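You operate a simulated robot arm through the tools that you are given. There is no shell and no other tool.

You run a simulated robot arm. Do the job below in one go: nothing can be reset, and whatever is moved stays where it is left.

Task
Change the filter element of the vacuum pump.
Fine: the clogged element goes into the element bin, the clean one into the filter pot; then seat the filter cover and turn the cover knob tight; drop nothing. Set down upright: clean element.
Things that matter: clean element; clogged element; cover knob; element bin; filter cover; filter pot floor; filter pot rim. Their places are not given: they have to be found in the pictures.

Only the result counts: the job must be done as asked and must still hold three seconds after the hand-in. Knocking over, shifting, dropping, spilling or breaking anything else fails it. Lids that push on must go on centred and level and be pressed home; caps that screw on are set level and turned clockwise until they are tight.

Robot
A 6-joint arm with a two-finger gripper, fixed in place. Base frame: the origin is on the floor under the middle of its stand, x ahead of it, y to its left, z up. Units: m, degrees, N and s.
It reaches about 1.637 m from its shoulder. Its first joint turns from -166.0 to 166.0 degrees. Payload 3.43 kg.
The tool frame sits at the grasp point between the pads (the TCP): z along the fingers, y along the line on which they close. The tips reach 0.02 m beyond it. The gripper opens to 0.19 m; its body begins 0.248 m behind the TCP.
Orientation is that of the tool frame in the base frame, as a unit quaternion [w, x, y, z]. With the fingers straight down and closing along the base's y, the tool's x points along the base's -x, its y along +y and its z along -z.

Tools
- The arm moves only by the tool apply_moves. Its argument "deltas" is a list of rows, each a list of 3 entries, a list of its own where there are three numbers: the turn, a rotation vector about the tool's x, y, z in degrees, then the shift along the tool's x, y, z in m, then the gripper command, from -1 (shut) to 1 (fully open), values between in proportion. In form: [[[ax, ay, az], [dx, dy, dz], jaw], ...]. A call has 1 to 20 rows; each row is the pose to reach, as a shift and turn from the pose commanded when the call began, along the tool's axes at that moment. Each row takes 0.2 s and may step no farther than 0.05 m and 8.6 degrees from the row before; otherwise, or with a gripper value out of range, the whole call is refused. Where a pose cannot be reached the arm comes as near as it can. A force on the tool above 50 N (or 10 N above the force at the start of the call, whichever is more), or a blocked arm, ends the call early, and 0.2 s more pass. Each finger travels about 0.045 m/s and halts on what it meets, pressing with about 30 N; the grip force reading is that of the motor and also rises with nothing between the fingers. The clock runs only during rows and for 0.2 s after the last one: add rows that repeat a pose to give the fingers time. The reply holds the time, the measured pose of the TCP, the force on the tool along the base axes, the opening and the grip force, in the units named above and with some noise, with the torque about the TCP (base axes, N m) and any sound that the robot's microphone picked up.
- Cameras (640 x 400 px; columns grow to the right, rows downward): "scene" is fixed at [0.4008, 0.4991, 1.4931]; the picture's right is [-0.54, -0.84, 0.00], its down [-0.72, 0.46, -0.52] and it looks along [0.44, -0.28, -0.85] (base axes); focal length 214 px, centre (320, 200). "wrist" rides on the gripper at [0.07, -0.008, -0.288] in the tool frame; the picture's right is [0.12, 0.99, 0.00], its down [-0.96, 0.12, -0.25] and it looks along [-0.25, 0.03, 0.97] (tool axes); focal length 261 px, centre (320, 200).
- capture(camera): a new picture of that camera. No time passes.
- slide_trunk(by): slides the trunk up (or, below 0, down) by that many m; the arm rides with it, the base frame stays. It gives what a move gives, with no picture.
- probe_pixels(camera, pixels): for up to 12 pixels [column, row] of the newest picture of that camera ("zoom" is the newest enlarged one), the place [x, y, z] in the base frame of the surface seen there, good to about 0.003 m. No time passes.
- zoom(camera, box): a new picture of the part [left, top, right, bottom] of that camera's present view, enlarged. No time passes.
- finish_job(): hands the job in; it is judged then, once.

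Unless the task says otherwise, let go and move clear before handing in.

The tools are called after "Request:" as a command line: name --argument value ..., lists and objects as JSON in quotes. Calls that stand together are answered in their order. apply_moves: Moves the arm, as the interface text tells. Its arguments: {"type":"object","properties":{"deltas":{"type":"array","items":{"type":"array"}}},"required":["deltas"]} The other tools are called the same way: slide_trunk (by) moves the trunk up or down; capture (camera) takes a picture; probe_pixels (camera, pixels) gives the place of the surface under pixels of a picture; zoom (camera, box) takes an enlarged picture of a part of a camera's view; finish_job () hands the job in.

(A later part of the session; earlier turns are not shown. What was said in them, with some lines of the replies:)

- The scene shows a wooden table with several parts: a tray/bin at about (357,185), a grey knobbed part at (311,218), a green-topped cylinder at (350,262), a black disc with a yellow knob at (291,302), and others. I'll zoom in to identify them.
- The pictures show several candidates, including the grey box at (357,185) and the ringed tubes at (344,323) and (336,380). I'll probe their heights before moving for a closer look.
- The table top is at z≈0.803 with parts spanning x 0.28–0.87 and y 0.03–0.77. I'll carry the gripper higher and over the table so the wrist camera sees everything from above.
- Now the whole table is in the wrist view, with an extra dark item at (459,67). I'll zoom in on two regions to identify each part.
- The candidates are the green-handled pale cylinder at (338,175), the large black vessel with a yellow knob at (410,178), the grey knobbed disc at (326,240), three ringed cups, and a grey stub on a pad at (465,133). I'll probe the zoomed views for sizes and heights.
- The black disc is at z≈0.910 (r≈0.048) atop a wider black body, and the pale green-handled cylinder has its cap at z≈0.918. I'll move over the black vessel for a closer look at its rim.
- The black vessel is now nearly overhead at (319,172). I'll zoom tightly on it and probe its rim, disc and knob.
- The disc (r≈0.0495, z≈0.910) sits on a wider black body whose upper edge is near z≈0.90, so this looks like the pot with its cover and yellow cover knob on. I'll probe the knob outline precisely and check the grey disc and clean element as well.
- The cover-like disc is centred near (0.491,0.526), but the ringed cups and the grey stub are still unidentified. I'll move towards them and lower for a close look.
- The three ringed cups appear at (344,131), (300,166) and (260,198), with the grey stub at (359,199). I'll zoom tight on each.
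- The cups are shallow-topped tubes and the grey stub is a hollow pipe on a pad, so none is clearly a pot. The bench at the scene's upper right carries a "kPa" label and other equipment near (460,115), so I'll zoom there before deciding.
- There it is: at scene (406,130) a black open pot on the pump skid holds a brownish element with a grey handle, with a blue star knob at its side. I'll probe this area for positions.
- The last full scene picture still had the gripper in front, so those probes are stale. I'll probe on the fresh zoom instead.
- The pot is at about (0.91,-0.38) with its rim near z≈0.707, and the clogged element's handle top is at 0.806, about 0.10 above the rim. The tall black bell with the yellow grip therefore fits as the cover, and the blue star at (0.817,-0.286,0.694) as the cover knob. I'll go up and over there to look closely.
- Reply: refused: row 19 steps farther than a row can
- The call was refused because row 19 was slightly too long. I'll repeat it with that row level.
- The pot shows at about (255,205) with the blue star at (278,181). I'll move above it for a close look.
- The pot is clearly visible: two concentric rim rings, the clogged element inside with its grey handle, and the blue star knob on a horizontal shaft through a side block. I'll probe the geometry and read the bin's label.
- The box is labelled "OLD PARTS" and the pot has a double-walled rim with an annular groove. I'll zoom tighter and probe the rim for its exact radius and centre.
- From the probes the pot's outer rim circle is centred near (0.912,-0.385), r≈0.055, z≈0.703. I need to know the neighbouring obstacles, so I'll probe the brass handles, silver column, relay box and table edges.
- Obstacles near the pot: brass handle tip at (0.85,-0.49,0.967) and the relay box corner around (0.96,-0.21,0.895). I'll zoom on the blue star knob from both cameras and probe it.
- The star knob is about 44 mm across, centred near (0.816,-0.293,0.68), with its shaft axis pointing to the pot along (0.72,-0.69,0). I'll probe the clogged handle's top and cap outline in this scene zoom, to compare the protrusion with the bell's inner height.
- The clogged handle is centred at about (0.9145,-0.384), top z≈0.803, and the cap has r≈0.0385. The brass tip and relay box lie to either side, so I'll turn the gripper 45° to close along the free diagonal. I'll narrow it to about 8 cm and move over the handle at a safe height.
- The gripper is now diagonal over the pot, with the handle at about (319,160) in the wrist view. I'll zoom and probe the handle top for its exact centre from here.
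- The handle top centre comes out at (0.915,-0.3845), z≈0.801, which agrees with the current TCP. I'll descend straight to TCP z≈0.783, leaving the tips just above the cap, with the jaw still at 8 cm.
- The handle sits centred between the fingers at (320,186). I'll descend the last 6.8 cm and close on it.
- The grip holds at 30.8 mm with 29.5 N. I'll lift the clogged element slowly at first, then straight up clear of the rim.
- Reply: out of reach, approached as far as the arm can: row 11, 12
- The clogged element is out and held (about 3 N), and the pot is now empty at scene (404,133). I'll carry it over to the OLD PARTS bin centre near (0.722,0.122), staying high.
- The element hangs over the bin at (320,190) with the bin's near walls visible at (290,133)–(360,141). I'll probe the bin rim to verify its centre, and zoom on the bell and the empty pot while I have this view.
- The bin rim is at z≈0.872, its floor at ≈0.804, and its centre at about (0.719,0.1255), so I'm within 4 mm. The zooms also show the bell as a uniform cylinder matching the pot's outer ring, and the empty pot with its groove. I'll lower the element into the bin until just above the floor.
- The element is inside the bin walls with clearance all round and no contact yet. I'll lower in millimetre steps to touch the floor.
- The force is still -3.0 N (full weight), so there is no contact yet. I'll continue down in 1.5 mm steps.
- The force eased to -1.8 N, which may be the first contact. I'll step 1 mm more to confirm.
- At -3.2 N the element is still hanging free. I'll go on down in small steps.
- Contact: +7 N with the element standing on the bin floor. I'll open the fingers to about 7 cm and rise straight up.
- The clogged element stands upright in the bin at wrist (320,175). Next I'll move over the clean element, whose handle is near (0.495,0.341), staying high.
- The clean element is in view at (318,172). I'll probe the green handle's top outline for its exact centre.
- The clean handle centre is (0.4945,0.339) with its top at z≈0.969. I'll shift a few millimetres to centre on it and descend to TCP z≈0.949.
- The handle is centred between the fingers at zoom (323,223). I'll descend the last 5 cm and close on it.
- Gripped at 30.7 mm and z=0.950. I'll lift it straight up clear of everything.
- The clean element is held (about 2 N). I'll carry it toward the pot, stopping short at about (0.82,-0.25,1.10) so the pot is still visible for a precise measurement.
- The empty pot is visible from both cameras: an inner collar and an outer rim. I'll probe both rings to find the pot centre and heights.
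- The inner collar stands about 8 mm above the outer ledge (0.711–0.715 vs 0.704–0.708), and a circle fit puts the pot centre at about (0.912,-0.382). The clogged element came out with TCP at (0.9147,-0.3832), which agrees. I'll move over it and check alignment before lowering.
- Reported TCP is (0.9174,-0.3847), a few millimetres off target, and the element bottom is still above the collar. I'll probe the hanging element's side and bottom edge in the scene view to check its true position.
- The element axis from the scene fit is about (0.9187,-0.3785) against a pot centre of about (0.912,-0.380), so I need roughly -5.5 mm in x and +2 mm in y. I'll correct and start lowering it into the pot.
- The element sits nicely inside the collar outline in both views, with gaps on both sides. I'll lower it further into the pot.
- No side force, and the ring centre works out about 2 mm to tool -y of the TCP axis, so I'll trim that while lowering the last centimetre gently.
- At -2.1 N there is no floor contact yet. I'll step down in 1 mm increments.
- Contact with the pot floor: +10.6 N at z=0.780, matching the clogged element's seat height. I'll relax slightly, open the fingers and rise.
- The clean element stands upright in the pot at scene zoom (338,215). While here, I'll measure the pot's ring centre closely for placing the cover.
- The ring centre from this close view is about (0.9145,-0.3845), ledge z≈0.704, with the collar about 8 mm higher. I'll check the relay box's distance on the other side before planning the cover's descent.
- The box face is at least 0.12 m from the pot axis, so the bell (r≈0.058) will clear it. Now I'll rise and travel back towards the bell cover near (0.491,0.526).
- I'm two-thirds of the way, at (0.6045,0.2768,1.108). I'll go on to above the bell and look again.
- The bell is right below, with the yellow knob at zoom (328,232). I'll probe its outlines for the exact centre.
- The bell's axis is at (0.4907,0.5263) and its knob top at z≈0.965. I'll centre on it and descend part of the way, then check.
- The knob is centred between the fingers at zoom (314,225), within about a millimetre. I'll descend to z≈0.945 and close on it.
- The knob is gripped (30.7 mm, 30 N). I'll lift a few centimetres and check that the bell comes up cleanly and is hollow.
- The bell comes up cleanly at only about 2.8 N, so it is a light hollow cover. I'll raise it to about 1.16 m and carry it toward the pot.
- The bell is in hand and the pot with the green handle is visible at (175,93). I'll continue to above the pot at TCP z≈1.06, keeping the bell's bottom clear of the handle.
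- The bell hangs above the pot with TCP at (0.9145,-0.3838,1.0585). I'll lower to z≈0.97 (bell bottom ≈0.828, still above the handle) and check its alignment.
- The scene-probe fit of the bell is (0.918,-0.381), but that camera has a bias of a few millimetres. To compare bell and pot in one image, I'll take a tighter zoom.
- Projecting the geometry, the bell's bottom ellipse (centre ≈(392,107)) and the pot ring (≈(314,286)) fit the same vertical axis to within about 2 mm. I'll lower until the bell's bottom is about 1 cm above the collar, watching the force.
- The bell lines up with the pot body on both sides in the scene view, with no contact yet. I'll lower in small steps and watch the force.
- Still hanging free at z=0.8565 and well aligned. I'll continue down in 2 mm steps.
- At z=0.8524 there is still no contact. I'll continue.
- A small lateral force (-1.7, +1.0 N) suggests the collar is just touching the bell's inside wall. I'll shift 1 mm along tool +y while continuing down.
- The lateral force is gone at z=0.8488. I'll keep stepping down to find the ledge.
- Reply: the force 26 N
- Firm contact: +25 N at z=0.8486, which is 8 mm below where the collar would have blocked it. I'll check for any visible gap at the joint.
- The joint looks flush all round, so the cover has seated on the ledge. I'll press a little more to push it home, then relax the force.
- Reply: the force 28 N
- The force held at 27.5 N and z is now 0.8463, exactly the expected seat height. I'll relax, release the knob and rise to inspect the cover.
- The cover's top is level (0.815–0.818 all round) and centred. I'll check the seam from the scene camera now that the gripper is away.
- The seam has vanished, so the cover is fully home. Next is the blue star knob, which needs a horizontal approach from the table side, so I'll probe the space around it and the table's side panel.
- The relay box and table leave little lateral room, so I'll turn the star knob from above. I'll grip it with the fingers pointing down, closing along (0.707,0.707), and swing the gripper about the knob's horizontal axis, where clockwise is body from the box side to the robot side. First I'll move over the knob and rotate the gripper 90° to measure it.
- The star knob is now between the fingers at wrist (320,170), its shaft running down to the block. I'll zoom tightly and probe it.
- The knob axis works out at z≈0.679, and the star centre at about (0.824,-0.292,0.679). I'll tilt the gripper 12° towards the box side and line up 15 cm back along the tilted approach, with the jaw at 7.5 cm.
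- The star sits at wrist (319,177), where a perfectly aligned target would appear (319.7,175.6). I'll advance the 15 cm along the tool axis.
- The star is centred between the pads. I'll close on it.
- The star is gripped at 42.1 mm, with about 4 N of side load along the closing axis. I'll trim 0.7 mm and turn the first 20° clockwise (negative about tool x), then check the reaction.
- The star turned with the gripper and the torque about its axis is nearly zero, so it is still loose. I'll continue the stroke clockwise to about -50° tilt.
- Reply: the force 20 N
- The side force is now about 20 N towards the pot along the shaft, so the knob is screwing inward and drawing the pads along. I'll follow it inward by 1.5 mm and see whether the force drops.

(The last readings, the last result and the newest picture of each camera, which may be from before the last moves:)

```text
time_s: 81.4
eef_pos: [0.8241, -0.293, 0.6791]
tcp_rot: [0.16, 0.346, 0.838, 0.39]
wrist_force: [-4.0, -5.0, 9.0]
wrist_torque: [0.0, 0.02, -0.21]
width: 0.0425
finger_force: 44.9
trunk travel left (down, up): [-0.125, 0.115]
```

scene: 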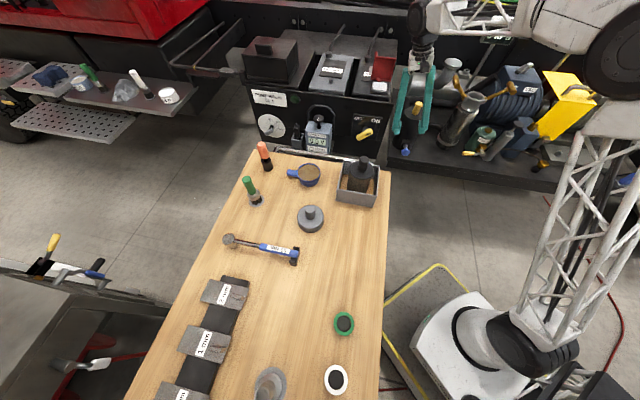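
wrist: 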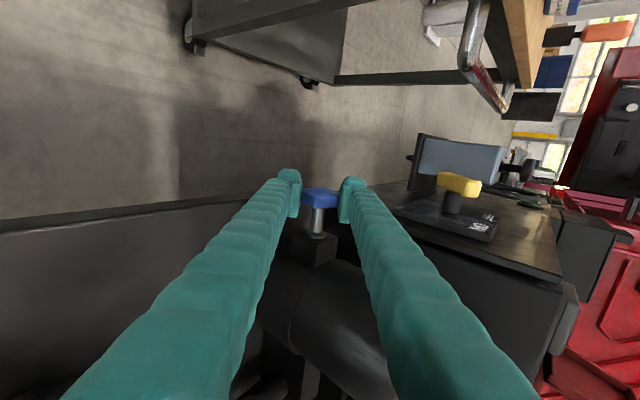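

Following inward relieved the axial force, so the thread advances roughly 1.5 mm per 60°. I'll open the jaw, swing back around the star to +12° and re-grip.

Request:
apply_moves --deltas '[[[0, 0, 0], [0, 0, -0.0005], -0.6], [[0, 0, 0], [0, 0, -0.0005], -0.35], [[0, 0, 0], [0, 0, -0.0005], -0.2], [[0, 0, 0], [0, 0, -0.0005], -0.2], [[0, 0, 0], [0, 0, -0.0005], -0.2], [[8, 0, 0], [0, 0, -0.0005], -0.2], [[16, 0, 0], [0, 0, -0.0005], -0.2], [[24, 0, 0], [0, 0, -0.0005], -0.2], [[32, 0, 0], [0, 0, -0.0005], -0.2], [[40, 0, 0], [0, 0, -0.0005], -0.2], [[48, 0, 0], [0, 0, -0.0005], -0.2], [[56, 0, 0], [0, 0, -0.0005], -0.2], [[62, 0, 0], [0, 0, -0.0005], -0.2], [[62, 0, 0], [0, 0, -0.0005], -0.2]]'

Request:
zoom --camera "wrist" --box '[260, 130, 380, 240]'

Request:
zoom --camera "scene" --box '[385, 130, 425, 165]'

```text
time_s: 84.4
eef_pos: [0.8253, -0.2938, 0.6789]
tcp_rot: [-0.041, 0.38, 0.919, -0.097]
wrist_force: [0.3, 1.2, 0.5]
wrist_torque: [-0.02, 0.03, -0.01]
width: 0.0759
finger_force: 0.0
trunk travel left (down, up): [-0.125, 0.115]
```

```text
3.64 times, centred on (320, 185) of wrist
```

zoom: 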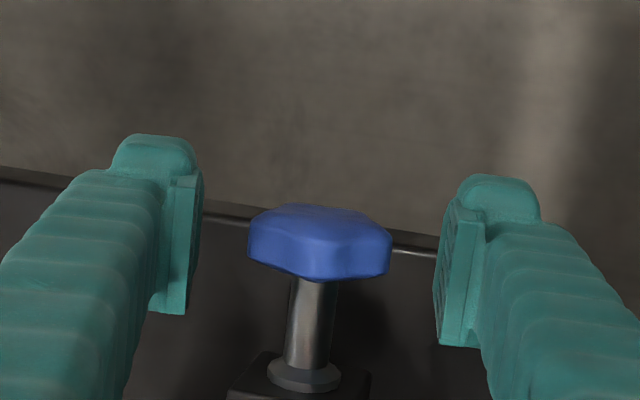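

```text
11.43 times, centred on (405, 148) of scene
```

zoom: 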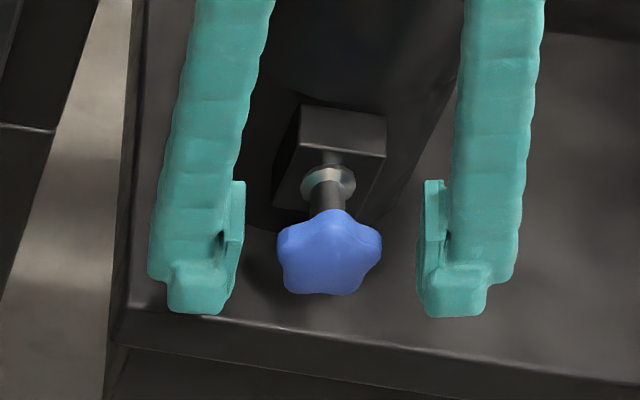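

The star has returned between open pads, and the visible shaft length looks unchanged, so the inward motion is small. I'll re-grip and do a second clockwise stroke, checking forces halfway.

Request:
apply_moves --deltas '[[[0, 0, 0], [0.0008, 0, 0], -0.5], [[0, 0, 0], [0.0008, 0, 0], -0.8], [[0, 0, 0], [0.0008, 0, 0], -1], [[0, 0, 0], [0.0008, 0, 0], -1], [[0, 0, 0], [0.0008, 0, 0], -1]]'

Request:
zoom --camera "scene" --box '[385, 130, 425, 165]'

```text
time_s: 85.6
eef_pos: [0.8241, -0.2926, 0.6796]
tcp_rot: [-0.039, 0.38, 0.919, -0.096]
wrist_force: [-1.2, 0.3, -0.5]
wrist_torque: [-0.01, 0.0, -0.03]
width: 0.0424
finger_force: 44.6
trunk travel left (down, up): [-0.125, 0.115]
```

```text
11.43 times, centred on (405, 148) of scene
```

zoom: 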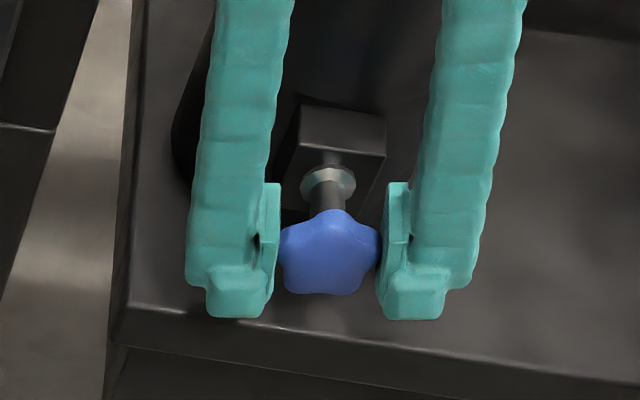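

Request:
apply_moves --deltas '[[[-6, 0, 0], [0, 0, 0], -1], [[-12, 0, 0], [0, 0, 0], -1], [[-18, 0, 0], [0, 0, 0], -1], [[-24, 0, 0], [0, 0, 0], -1], [[-30, 0, 0], [0, 0, 0], -1]]'

Request:
zoom --camera "scene" --box '[385, 130, 425, 165]'

```text
time_s: 86.8
eef_pos: [0.8235, -0.2924, 0.6794]
tcp_rot: [0.06, 0.378, 0.912, 0.146]
wrist_force: [6.1, -0.9, -2.1]
wrist_torque: [-0.28, -0.33, -0.27]
width: 0.0425
finger_force: 45.1
trunk travel left (down, up): [-0.125, 0.115]
```

```text
11.43 times, centred on (405, 148) of scene
```

zoom: 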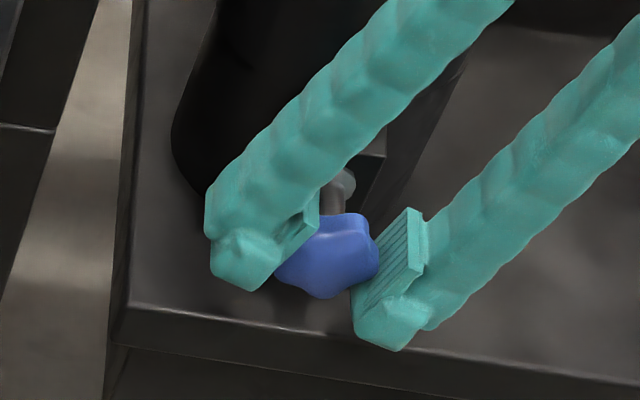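

The star turns with the gripper and the torque about the shaft axis is still nearly zero. I'll finish this stroke, following inward slightly.

Request:
apply_moves --deltas '[[[-6, 0, 0], [-0.0003, 0, 0], -1], [[-12, 0, 0], [-0.0006, 0, 0], -1], [[-18, 0, 0], [-0.0009, 0, 0], -1], [[-24, 0, 0], [-0.0012, 0, 0], -1], [[-30, 0, 0], [-0.0015, 0, 0], -1]]'

Request:
zoom --camera "scene" --box '[385, 130, 425, 165]'

```text
time_s: 88.0
eef_pos: [0.8244, -0.2934, 0.6803]
tcp_rot: [0.155, 0.349, 0.844, 0.376]
wrist_force: [-6.3, 13.5, 1.0]
wrist_torque: [-0.45, -0.46, -0.62]
width: 0.0423
finger_force: 44.7
trunk travel left (down, up): [-0.125, 0.115]
```

```text
11.43 times, centred on (405, 148) of scene
```

zoom: 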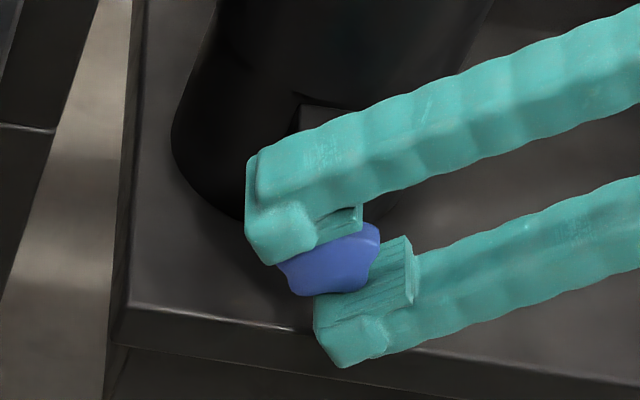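

Torque about the shaft axis is still about zero after roughly 120° of clockwise turning, and the knob has not backed off. I'll release, swing back to +14° and re-grip for the next stroke.

Request:
apply_moves --deltas '[[[0, 0, 0], [0.0008, 0, 0], -0.6], [[0, 0, 0], [0.0008, 0, 0], -0.35], [[0, 0, 0], [0.0008, 0, 0], -0.2], [[0, 0, 0], [0.0008, 0, 0], -0.2], [[8, 0, 0], [0.0008, 0, 0], -0.2], [[16, 0, 0], [0.0008, 0, 0], -0.2], [[24, 0, 0], [0.0008, 0, 0], -0.2], [[32, 0, 0], [0.0008, 0, 0], -0.2], [[40, 0, 0], [0.0008, 0, 0], -0.2], [[48, 0, 0], [0.0008, 0, 0], -0.2], [[56, 0, 0], [0.0008, 0, 0], -0.2], [[62, 0, 0], [0.0008, 0, 0], -0.2], [[62, 0, 0], [0.0008, 0, 0], -0.2], [[62, 0, 0], [0.0008, 0, 0], -0.6], [[62, 0, 0], [0.0008, 0, 0], -1], [[62, 0, 0], [0.0008, 0, 0], -1], [[62, 0, 0], [0.0008, 0, 0], -1], [[62, 0, 0], [0.0008, 0, 0], -1]]'

Request:
zoom --camera "scene" --box '[385, 130, 425, 165]'

```text
time_s: 91.8
eef_pos: [0.8238, -0.2934, 0.6801]
tcp_rot: [-0.046, 0.379, 0.917, -0.113]
wrist_force: [7.1, 2.5, -1.8]
wrist_torque: [-0.02, 0.05, -0.03]
width: 0.0423
finger_force: 45.3
trunk travel left (down, up): [-0.125, 0.115]
```

```text
11.43 times, centred on (405, 148) of scene
```

zoom: 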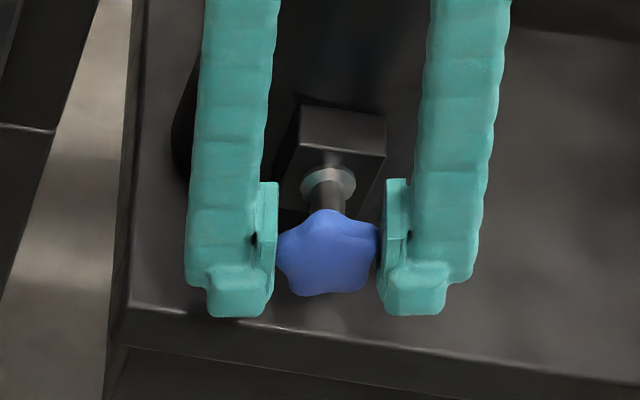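

The star orientation (top lobe at (325,210)) confirms it stayed turned. I'll make the third clockwise stroke of about 64°.

Request:
apply_moves --deltas '[[[0, 0, 0], [0, 0.0007, 0], -1], [[-8, 0, 0], [-0.0001, 0.0007, 0], -1], [[-16, 0, 0], [-0.0002, 0.0007, 0], -1], [[-24, 0, 0], [-0.0003, 0.0007, 0], -1], [[-32, 0, 0], [-0.0004, 0.0007, 0], -1], [[-40, 0, 0], [-0.0005, 0.0007, 0], -1], [[-48, 0, 0], [-0.0006, 0.0007, 0], -1], [[-56, 0, 0], [-0.0007, 0.0007, 0], -1], [[-64, 0, 0], [-0.0008, 0.0007, 0], -1]]'

Request:
zoom --camera "scene" --box '[385, 130, 425, 165]'

```text
time_s: 93.8
eef_pos: [0.8245, -0.2945, 0.6799]
tcp_rot: [0.162, 0.347, 0.837, 0.391]
wrist_force: [13.3, 1.9, 14.7]
wrist_torque: [-0.49, -0.38, -1.05]
width: 0.0424
finger_force: 45.3
trunk travel left (down, up): [-0.125, 0.115]
```

```text
11.43 times, centred on (405, 148) of scene
```

zoom: 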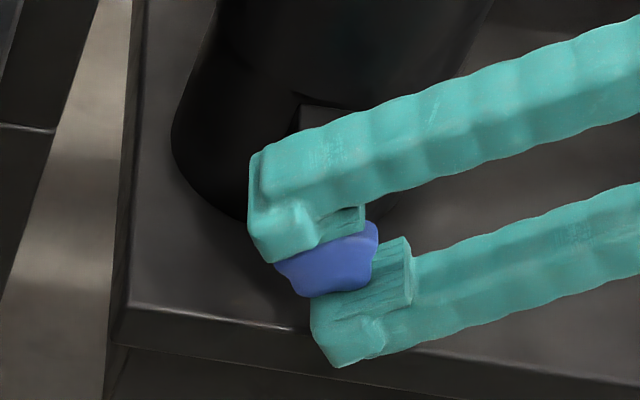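

There's now about 0.08 N·m resisting about the shaft axis, and 18 N along the closing axis shows the knob axis is about 1 mm higher than my pivot. I'll raise the pivot by about 1 mm and regrip for another stroke.

Request:
apply_moves --deltas '[[[0, 0, 0], [0, 0.0009, -0.0008], -0.6], [[0, 0, 0], [0, 0.0009, -0.0008], -0.35], [[0, 0, 0], [0, 0.0009, -0.0008], -0.2], [[0, 0, 0], [0, 0.0009, -0.0008], -0.2], [[8, 0, 0], [0, 0.0009, -0.0008], -0.2], [[16, 0, 0], [0, 0.0009, -0.0008], -0.2], [[24, 0, 0], [0, 0.0009, -0.0008], -0.2], [[32, 0, 0], [0, 0.0009, -0.0008], -0.2], [[40, 0, 0], [0, 0.0009, -0.0008], -0.2], [[48, 0, 0], [0, 0.0009, -0.0008], -0.2], [[56, 0, 0], [0, 0.0009, -0.0008], -0.2], [[64, 0, 0], [0, 0.0009, -0.0008], -0.2], [[64, 0, 0], [0, 0.0009, -0.0008], -0.2], [[64, 0, 0], [0, 0.0009, -0.0008], -0.6], [[64, 0, 0], [0, 0.0009, -0.0008], -1], [[64, 0, 0], [0, 0.0009, -0.0008], -1], [[64, 0, 0], [0, 0.0009, -0.0008], -1], [[64, 0, 0], [0, 0.0009, -0.0008], -1]]'

Request:
zoom --camera "scene" --box '[385, 130, 425, 165]'

```text
time_s: 97.6
eef_pos: [0.8256, -0.2948, 0.6815]
tcp_rot: [-0.047, 0.38, 0.917, -0.113]
wrist_force: [2.3, -0.1, -5.7]
wrist_torque: [-0.05, -0.06, -0.04]
width: 0.0427
finger_force: 45.1
trunk travel left (down, up): [-0.125, 0.115]
```

```text
11.43 times, centred on (405, 148) of scene
```

zoom: 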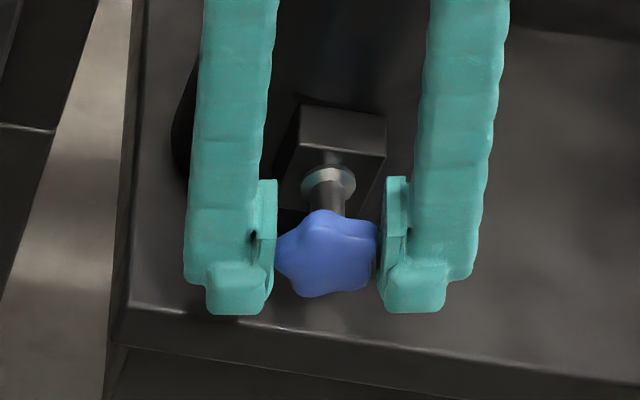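

The star kept its position again (top lobe now at (318,212)). Now for the fourth clockwise stroke.

Request:
apply_moves --deltas '[[[-8, 0, 0], [0, 0, 0], -1], [[-16, 0, 0], [0, 0, 0], -1], [[-24, 0, 0], [0, 0, 0], -1], [[-32, 0, 0], [0, 0, 0], -1]]'

Request:
zoom --camera "scene" --box '[385, 130, 425, 165]'

```text
time_s: 98.6
eef_pos: [0.8239, -0.2943, 0.681]
tcp_rot: [0.06, 0.377, 0.913, 0.146]
wrist_force: [0.9, -4.5, -6.8]
wrist_torque: [-0.97, 0.12, -0.04]
width: 0.0427
finger_force: 45.1
trunk travel left (down, up): [-0.125, 0.115]
```

```text
11.43 times, centred on (405, 148) of scene
```

zoom: 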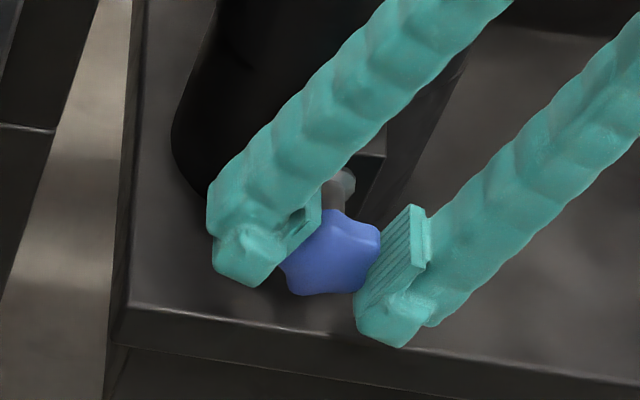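

The torque about the shaft axis has jumped to about 0.77 N·m, and the star turned only about 12° of the 32°, so the knob has come up tight. I'll press a little further to confirm that it holds against more torque.

Request:
apply_moves --deltas '[[[-4, 0, 0], [0, 0, 0], -1], [[-8, 0, 0], [0, 0, 0], -1], [[-8, 0, 0], [0, 0, 0], -1]]'

Request:
zoom --camera "scene" --box '[385, 130, 425, 165]'

```text
time_s: 99.4
eef_pos: [0.8239, -0.2939, 0.679]
tcp_rot: [0.085, 0.372, 0.901, 0.207]
wrist_force: [-1.9, -1.5, -19.1]
wrist_torque: [-0.71, 0.43, 0.01]
width: 0.0425
finger_force: 45.7
trunk travel left (down, up): [-0.125, 0.115]
```

```text
11.43 times, centred on (405, 148) of scene
```

zoom: 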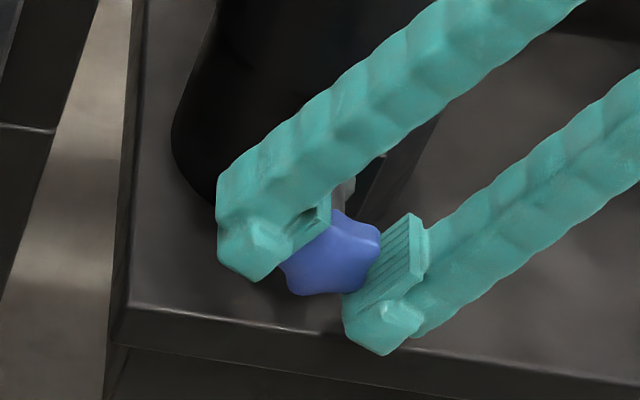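

The torque holds at about 0.8 N·m and the star no longer turns, only slipping in the pads. I'll release, swing back and re-grip for one confirming twist to make sure it is really at its stop.

Request:
apply_moves --deltas '[[[0, 0, 0], [0, 0, 0], -0.6], [[0, 0, 0], [0, 0, 0], -0.35], [[0, 0, 0], [0, 0, 0], -0.2], [[0, 0, 0], [0, 0, -0.001], -0.2], [[8, 0, 0], [0, 0, -0.001], -0.2], [[16, 0, 0], [0, 0, -0.001], -0.2], [[24, 0, 0], [0, 0, -0.001], -0.2], [[32, 0, 0], [0, 0, -0.001], -0.2], [[36, 0, 0], [0, 0, -0.001], -0.2], [[36, 0, 0], [0, 0, -0.001], -0.2]]'

Request:
zoom --camera "scene" --box '[385, 130, 425, 165]'

Request:
zoom --camera "wrist" --box '[260, 130, 380, 240]'

```text
time_s: 101.6
eef_pos: [0.8242, -0.2947, 0.6805]
tcp_rot: [-0.034, 0.381, 0.921, -0.081]
wrist_force: [0.0, 0.2, 0.4]
wrist_torque: [-0.03, 0.02, 0.02]
width: 0.0761
finger_force: 0.1
trunk travel left (down, up): [-0.125, 0.115]
```

```text
11.43 times, centred on (405, 148) of scene
```

zoom: 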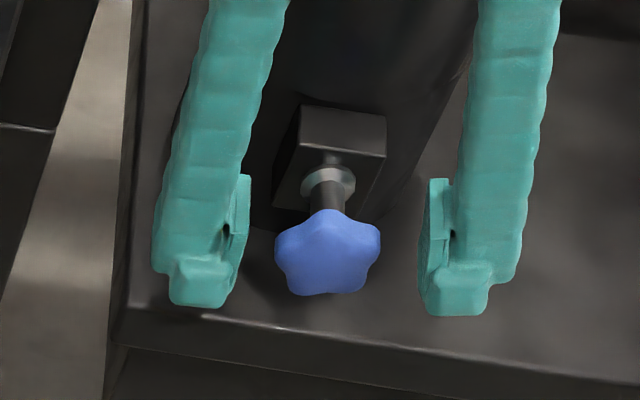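

```text
3.64 times, centred on (320, 185) of wrist
```

zoom: 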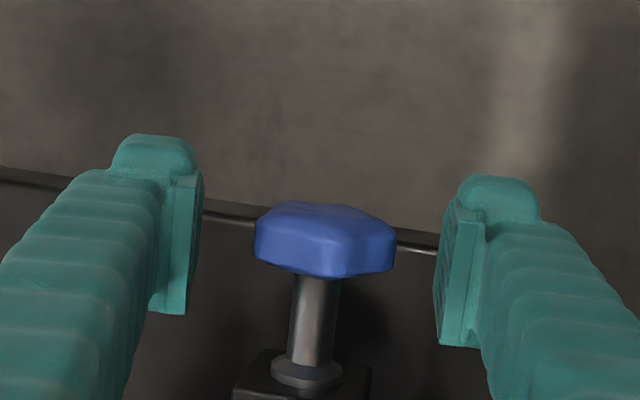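

After release the star's top lobe rests at (328,210), about 11° past where the stroke began. I'll re-grip here and twist again to see if it takes any more.

Request:
apply_moves --deltas '[[[0, 0, 0], [0, 0, 0], -0.6], [[0, 0, 0], [0, 0, 0], -1], [[0, 0, 0], [0, 0, 0], -1], [[0, 0, 0], [0, 0, 0], -1], [[0, 0, 0], [0, 0, 0], -1], [[-4, 0, 0], [0, 0, 0], -1], [[-8, 0, 0], [0, 0, 0], -1], [[-12, 0, 0], [0, 0, 0], -1]]'

Request:
zoom --camera "scene" --box '[385, 130, 425, 165]'

```text
time_s: 103.4
eef_pos: [0.8241, -0.2952, 0.6774]
tcp_rot: [0.003, 0.382, 0.924, 0.01]
wrist_force: [17.2, 5.9, -27.6]
wrist_torque: [-0.8, 0.49, -0.39]
width: 0.0419
finger_force: 44.9
trunk travel left (down, up): [-0.125, 0.115]
stopped in row 8: the force on the tool passed its limit at 83 N (the readings are from after the stop); the commanded pose is now the measured one
```

```text
11.43 times, centred on (405, 148) of scene
```

zoom: 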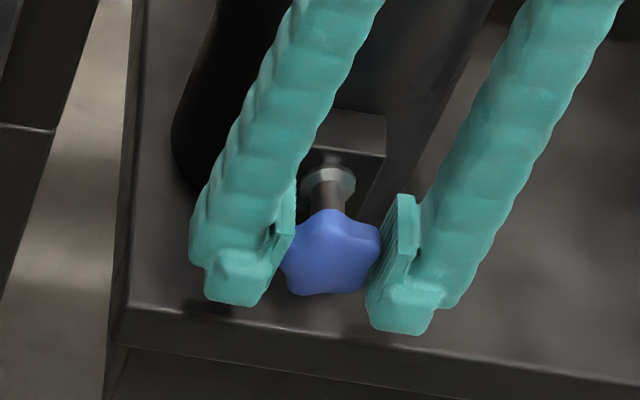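

The twist stopped at once with about 0.9 N·m and a force spike, and the star did not move, so the knob is hard tight. I'll release it and back straight out.

Request:
apply_moves --deltas '[[[0, 0, 0], [0, 0, 0], -0.6], [[0, 0, 0], [0, 0, 0], -0.35], [[0, 0, 0], [0, 0, 0], -0.15], [[0, 0, 0], [0, 0, 0], -0.15], [[0, 0, 0], [0, 0, -0.02], -0.15], [[0, 0, 0], [0, 0, -0.06], -0.15], [[0, 0, 0], [0, 0, -0.1], -0.15], [[0, 0, 0], [0, 0, -0.145], -0.15], [[0, 0, 0], [0, 0, -0.19], -0.15], [[0, 0, 0], [0, 0, -0.235], -0.15], [[0, 0, 0], [0, 0, -0.28], -0.15], [[0, 0, 0], [0, 0, -0.32], -0.15]]'

Request:
capture --camera "wrist"

Request:
capture --camera "scene"

Request:
zoom --camera "scene" --box '[380, 95, 430, 165]'

```text
time_s: 106.0
eef_pos: [0.818, -0.3029, 1.0003]
tcp_rot: [0.003, 0.383, 0.924, 0.01]
wrist_force: [0.0, 0.3, -0.9]
wrist_torque: [0.01, 0.02, 0.01]
width: 0.0808
finger_force: 0.1
trunk travel left (down, up): [-0.125, 0.115]
```

```text
taken
```

wrist: 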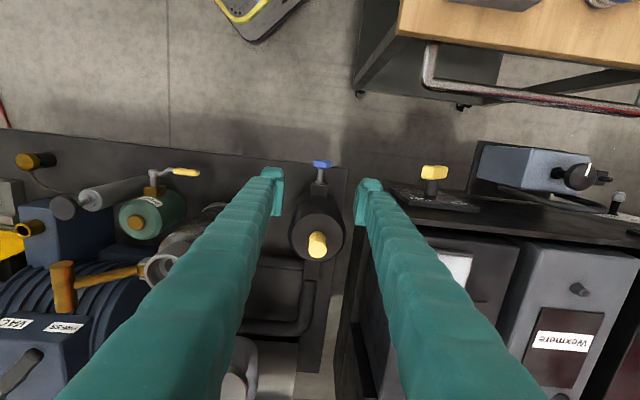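

```text
taken
```

scene: 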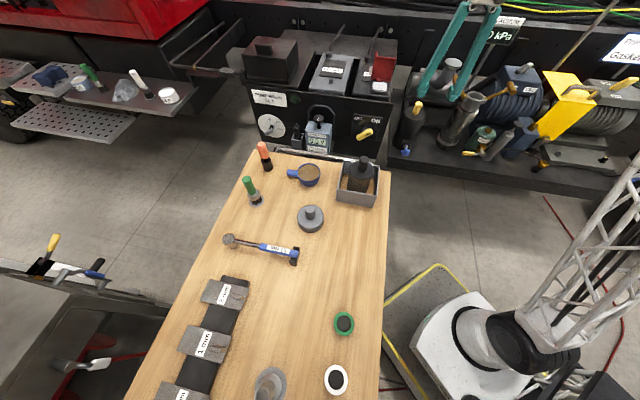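

```text
5.71 times, centred on (405, 130) of scene
```

zoom: 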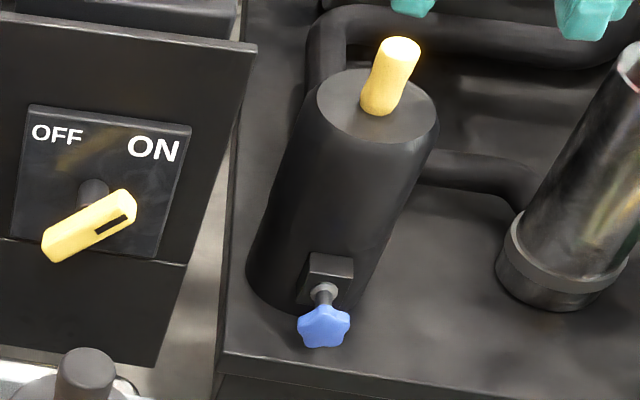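

The cover is seated, the knob tight, and the clogged element upright in the bin at scene (360,175). I'll do a last check of the cover's height and level, and of the bin.

Request:
zoom --camera "wrist" --box '[275, 145, 365, 275]'

Request:
probe_pixels --camera "zoom" --pixels '[[320, 200], [270, 230], [370, 240], [300, 280], [290, 200], [350, 200], [320, 180], [380, 220], [258, 215], [315, 285]]'

Request:
zoom --camera "scene" --box '[325, 145, 395, 215]'

```text
3.08 times, centred on (320, 210) of wrist
```

zoom: 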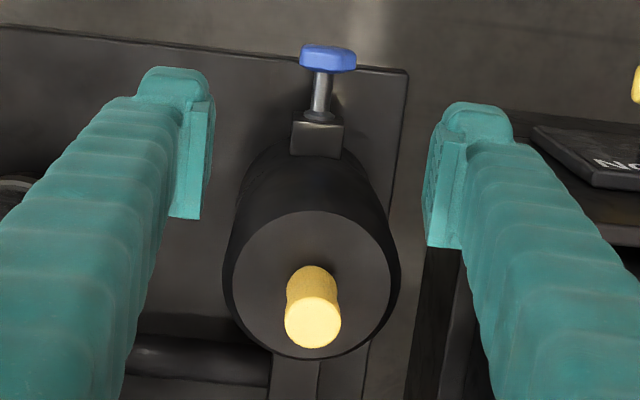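

```text
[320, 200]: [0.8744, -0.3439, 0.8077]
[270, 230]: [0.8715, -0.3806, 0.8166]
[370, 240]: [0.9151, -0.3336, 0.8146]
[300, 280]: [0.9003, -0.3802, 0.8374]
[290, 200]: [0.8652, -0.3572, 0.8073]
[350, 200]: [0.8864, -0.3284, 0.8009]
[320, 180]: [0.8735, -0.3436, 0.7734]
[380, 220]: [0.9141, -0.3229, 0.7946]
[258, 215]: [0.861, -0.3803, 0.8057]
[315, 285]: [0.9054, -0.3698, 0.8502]
```

```text
5.71 times, centred on (360, 180) of scene
```

zoom: 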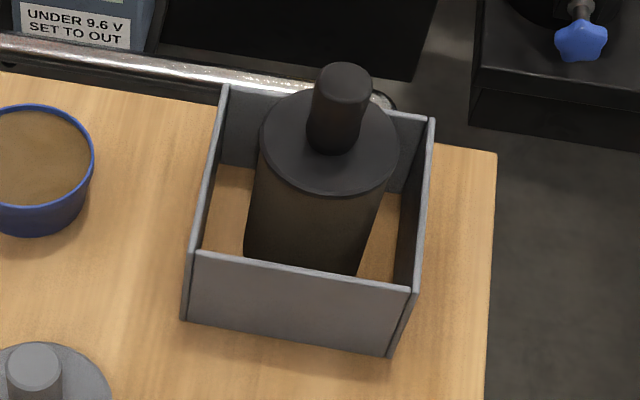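

The cover top is level at about 0.815–0.817 with no visible seam, and the clogged element stands upright inside the OLD PARTS bin. The star knob came up hard tight, and the gripper is empty and well clear, so I'm handing in.

Request:
finish_job

```text
The job is handed in.
```

The filter change is done and handed in; I don't have the judge's result yet.

- **Clogged element:** it is out of the pot and standing upright in the grey box on the table, which is labelled "OLD PARTS". I took that box to be the element bin because it was the only bin I found.
- **Clean element:** it is upright in the filter pot and resting on the floor, with its handle at the same height as the old one's.
- **Filter cover:** the tall black cover with the yellow handle is seated on the pot rim. Its top is level and no gap shows at the seam.
- **Cover knob:** I took this to be the blue star knob on the side of the pot. It turned clockwise freely for about half a turn, then came up hard. A second grip and twist could not move it any further, at about 0.9 N·m. That last twist briefly pushed the force on the arm to 83 N and stopped the move; I saw no sign that the pot or cover had shifted.

Nothing was dropped or knocked over, and the gripper was empty and clear when I handed in.
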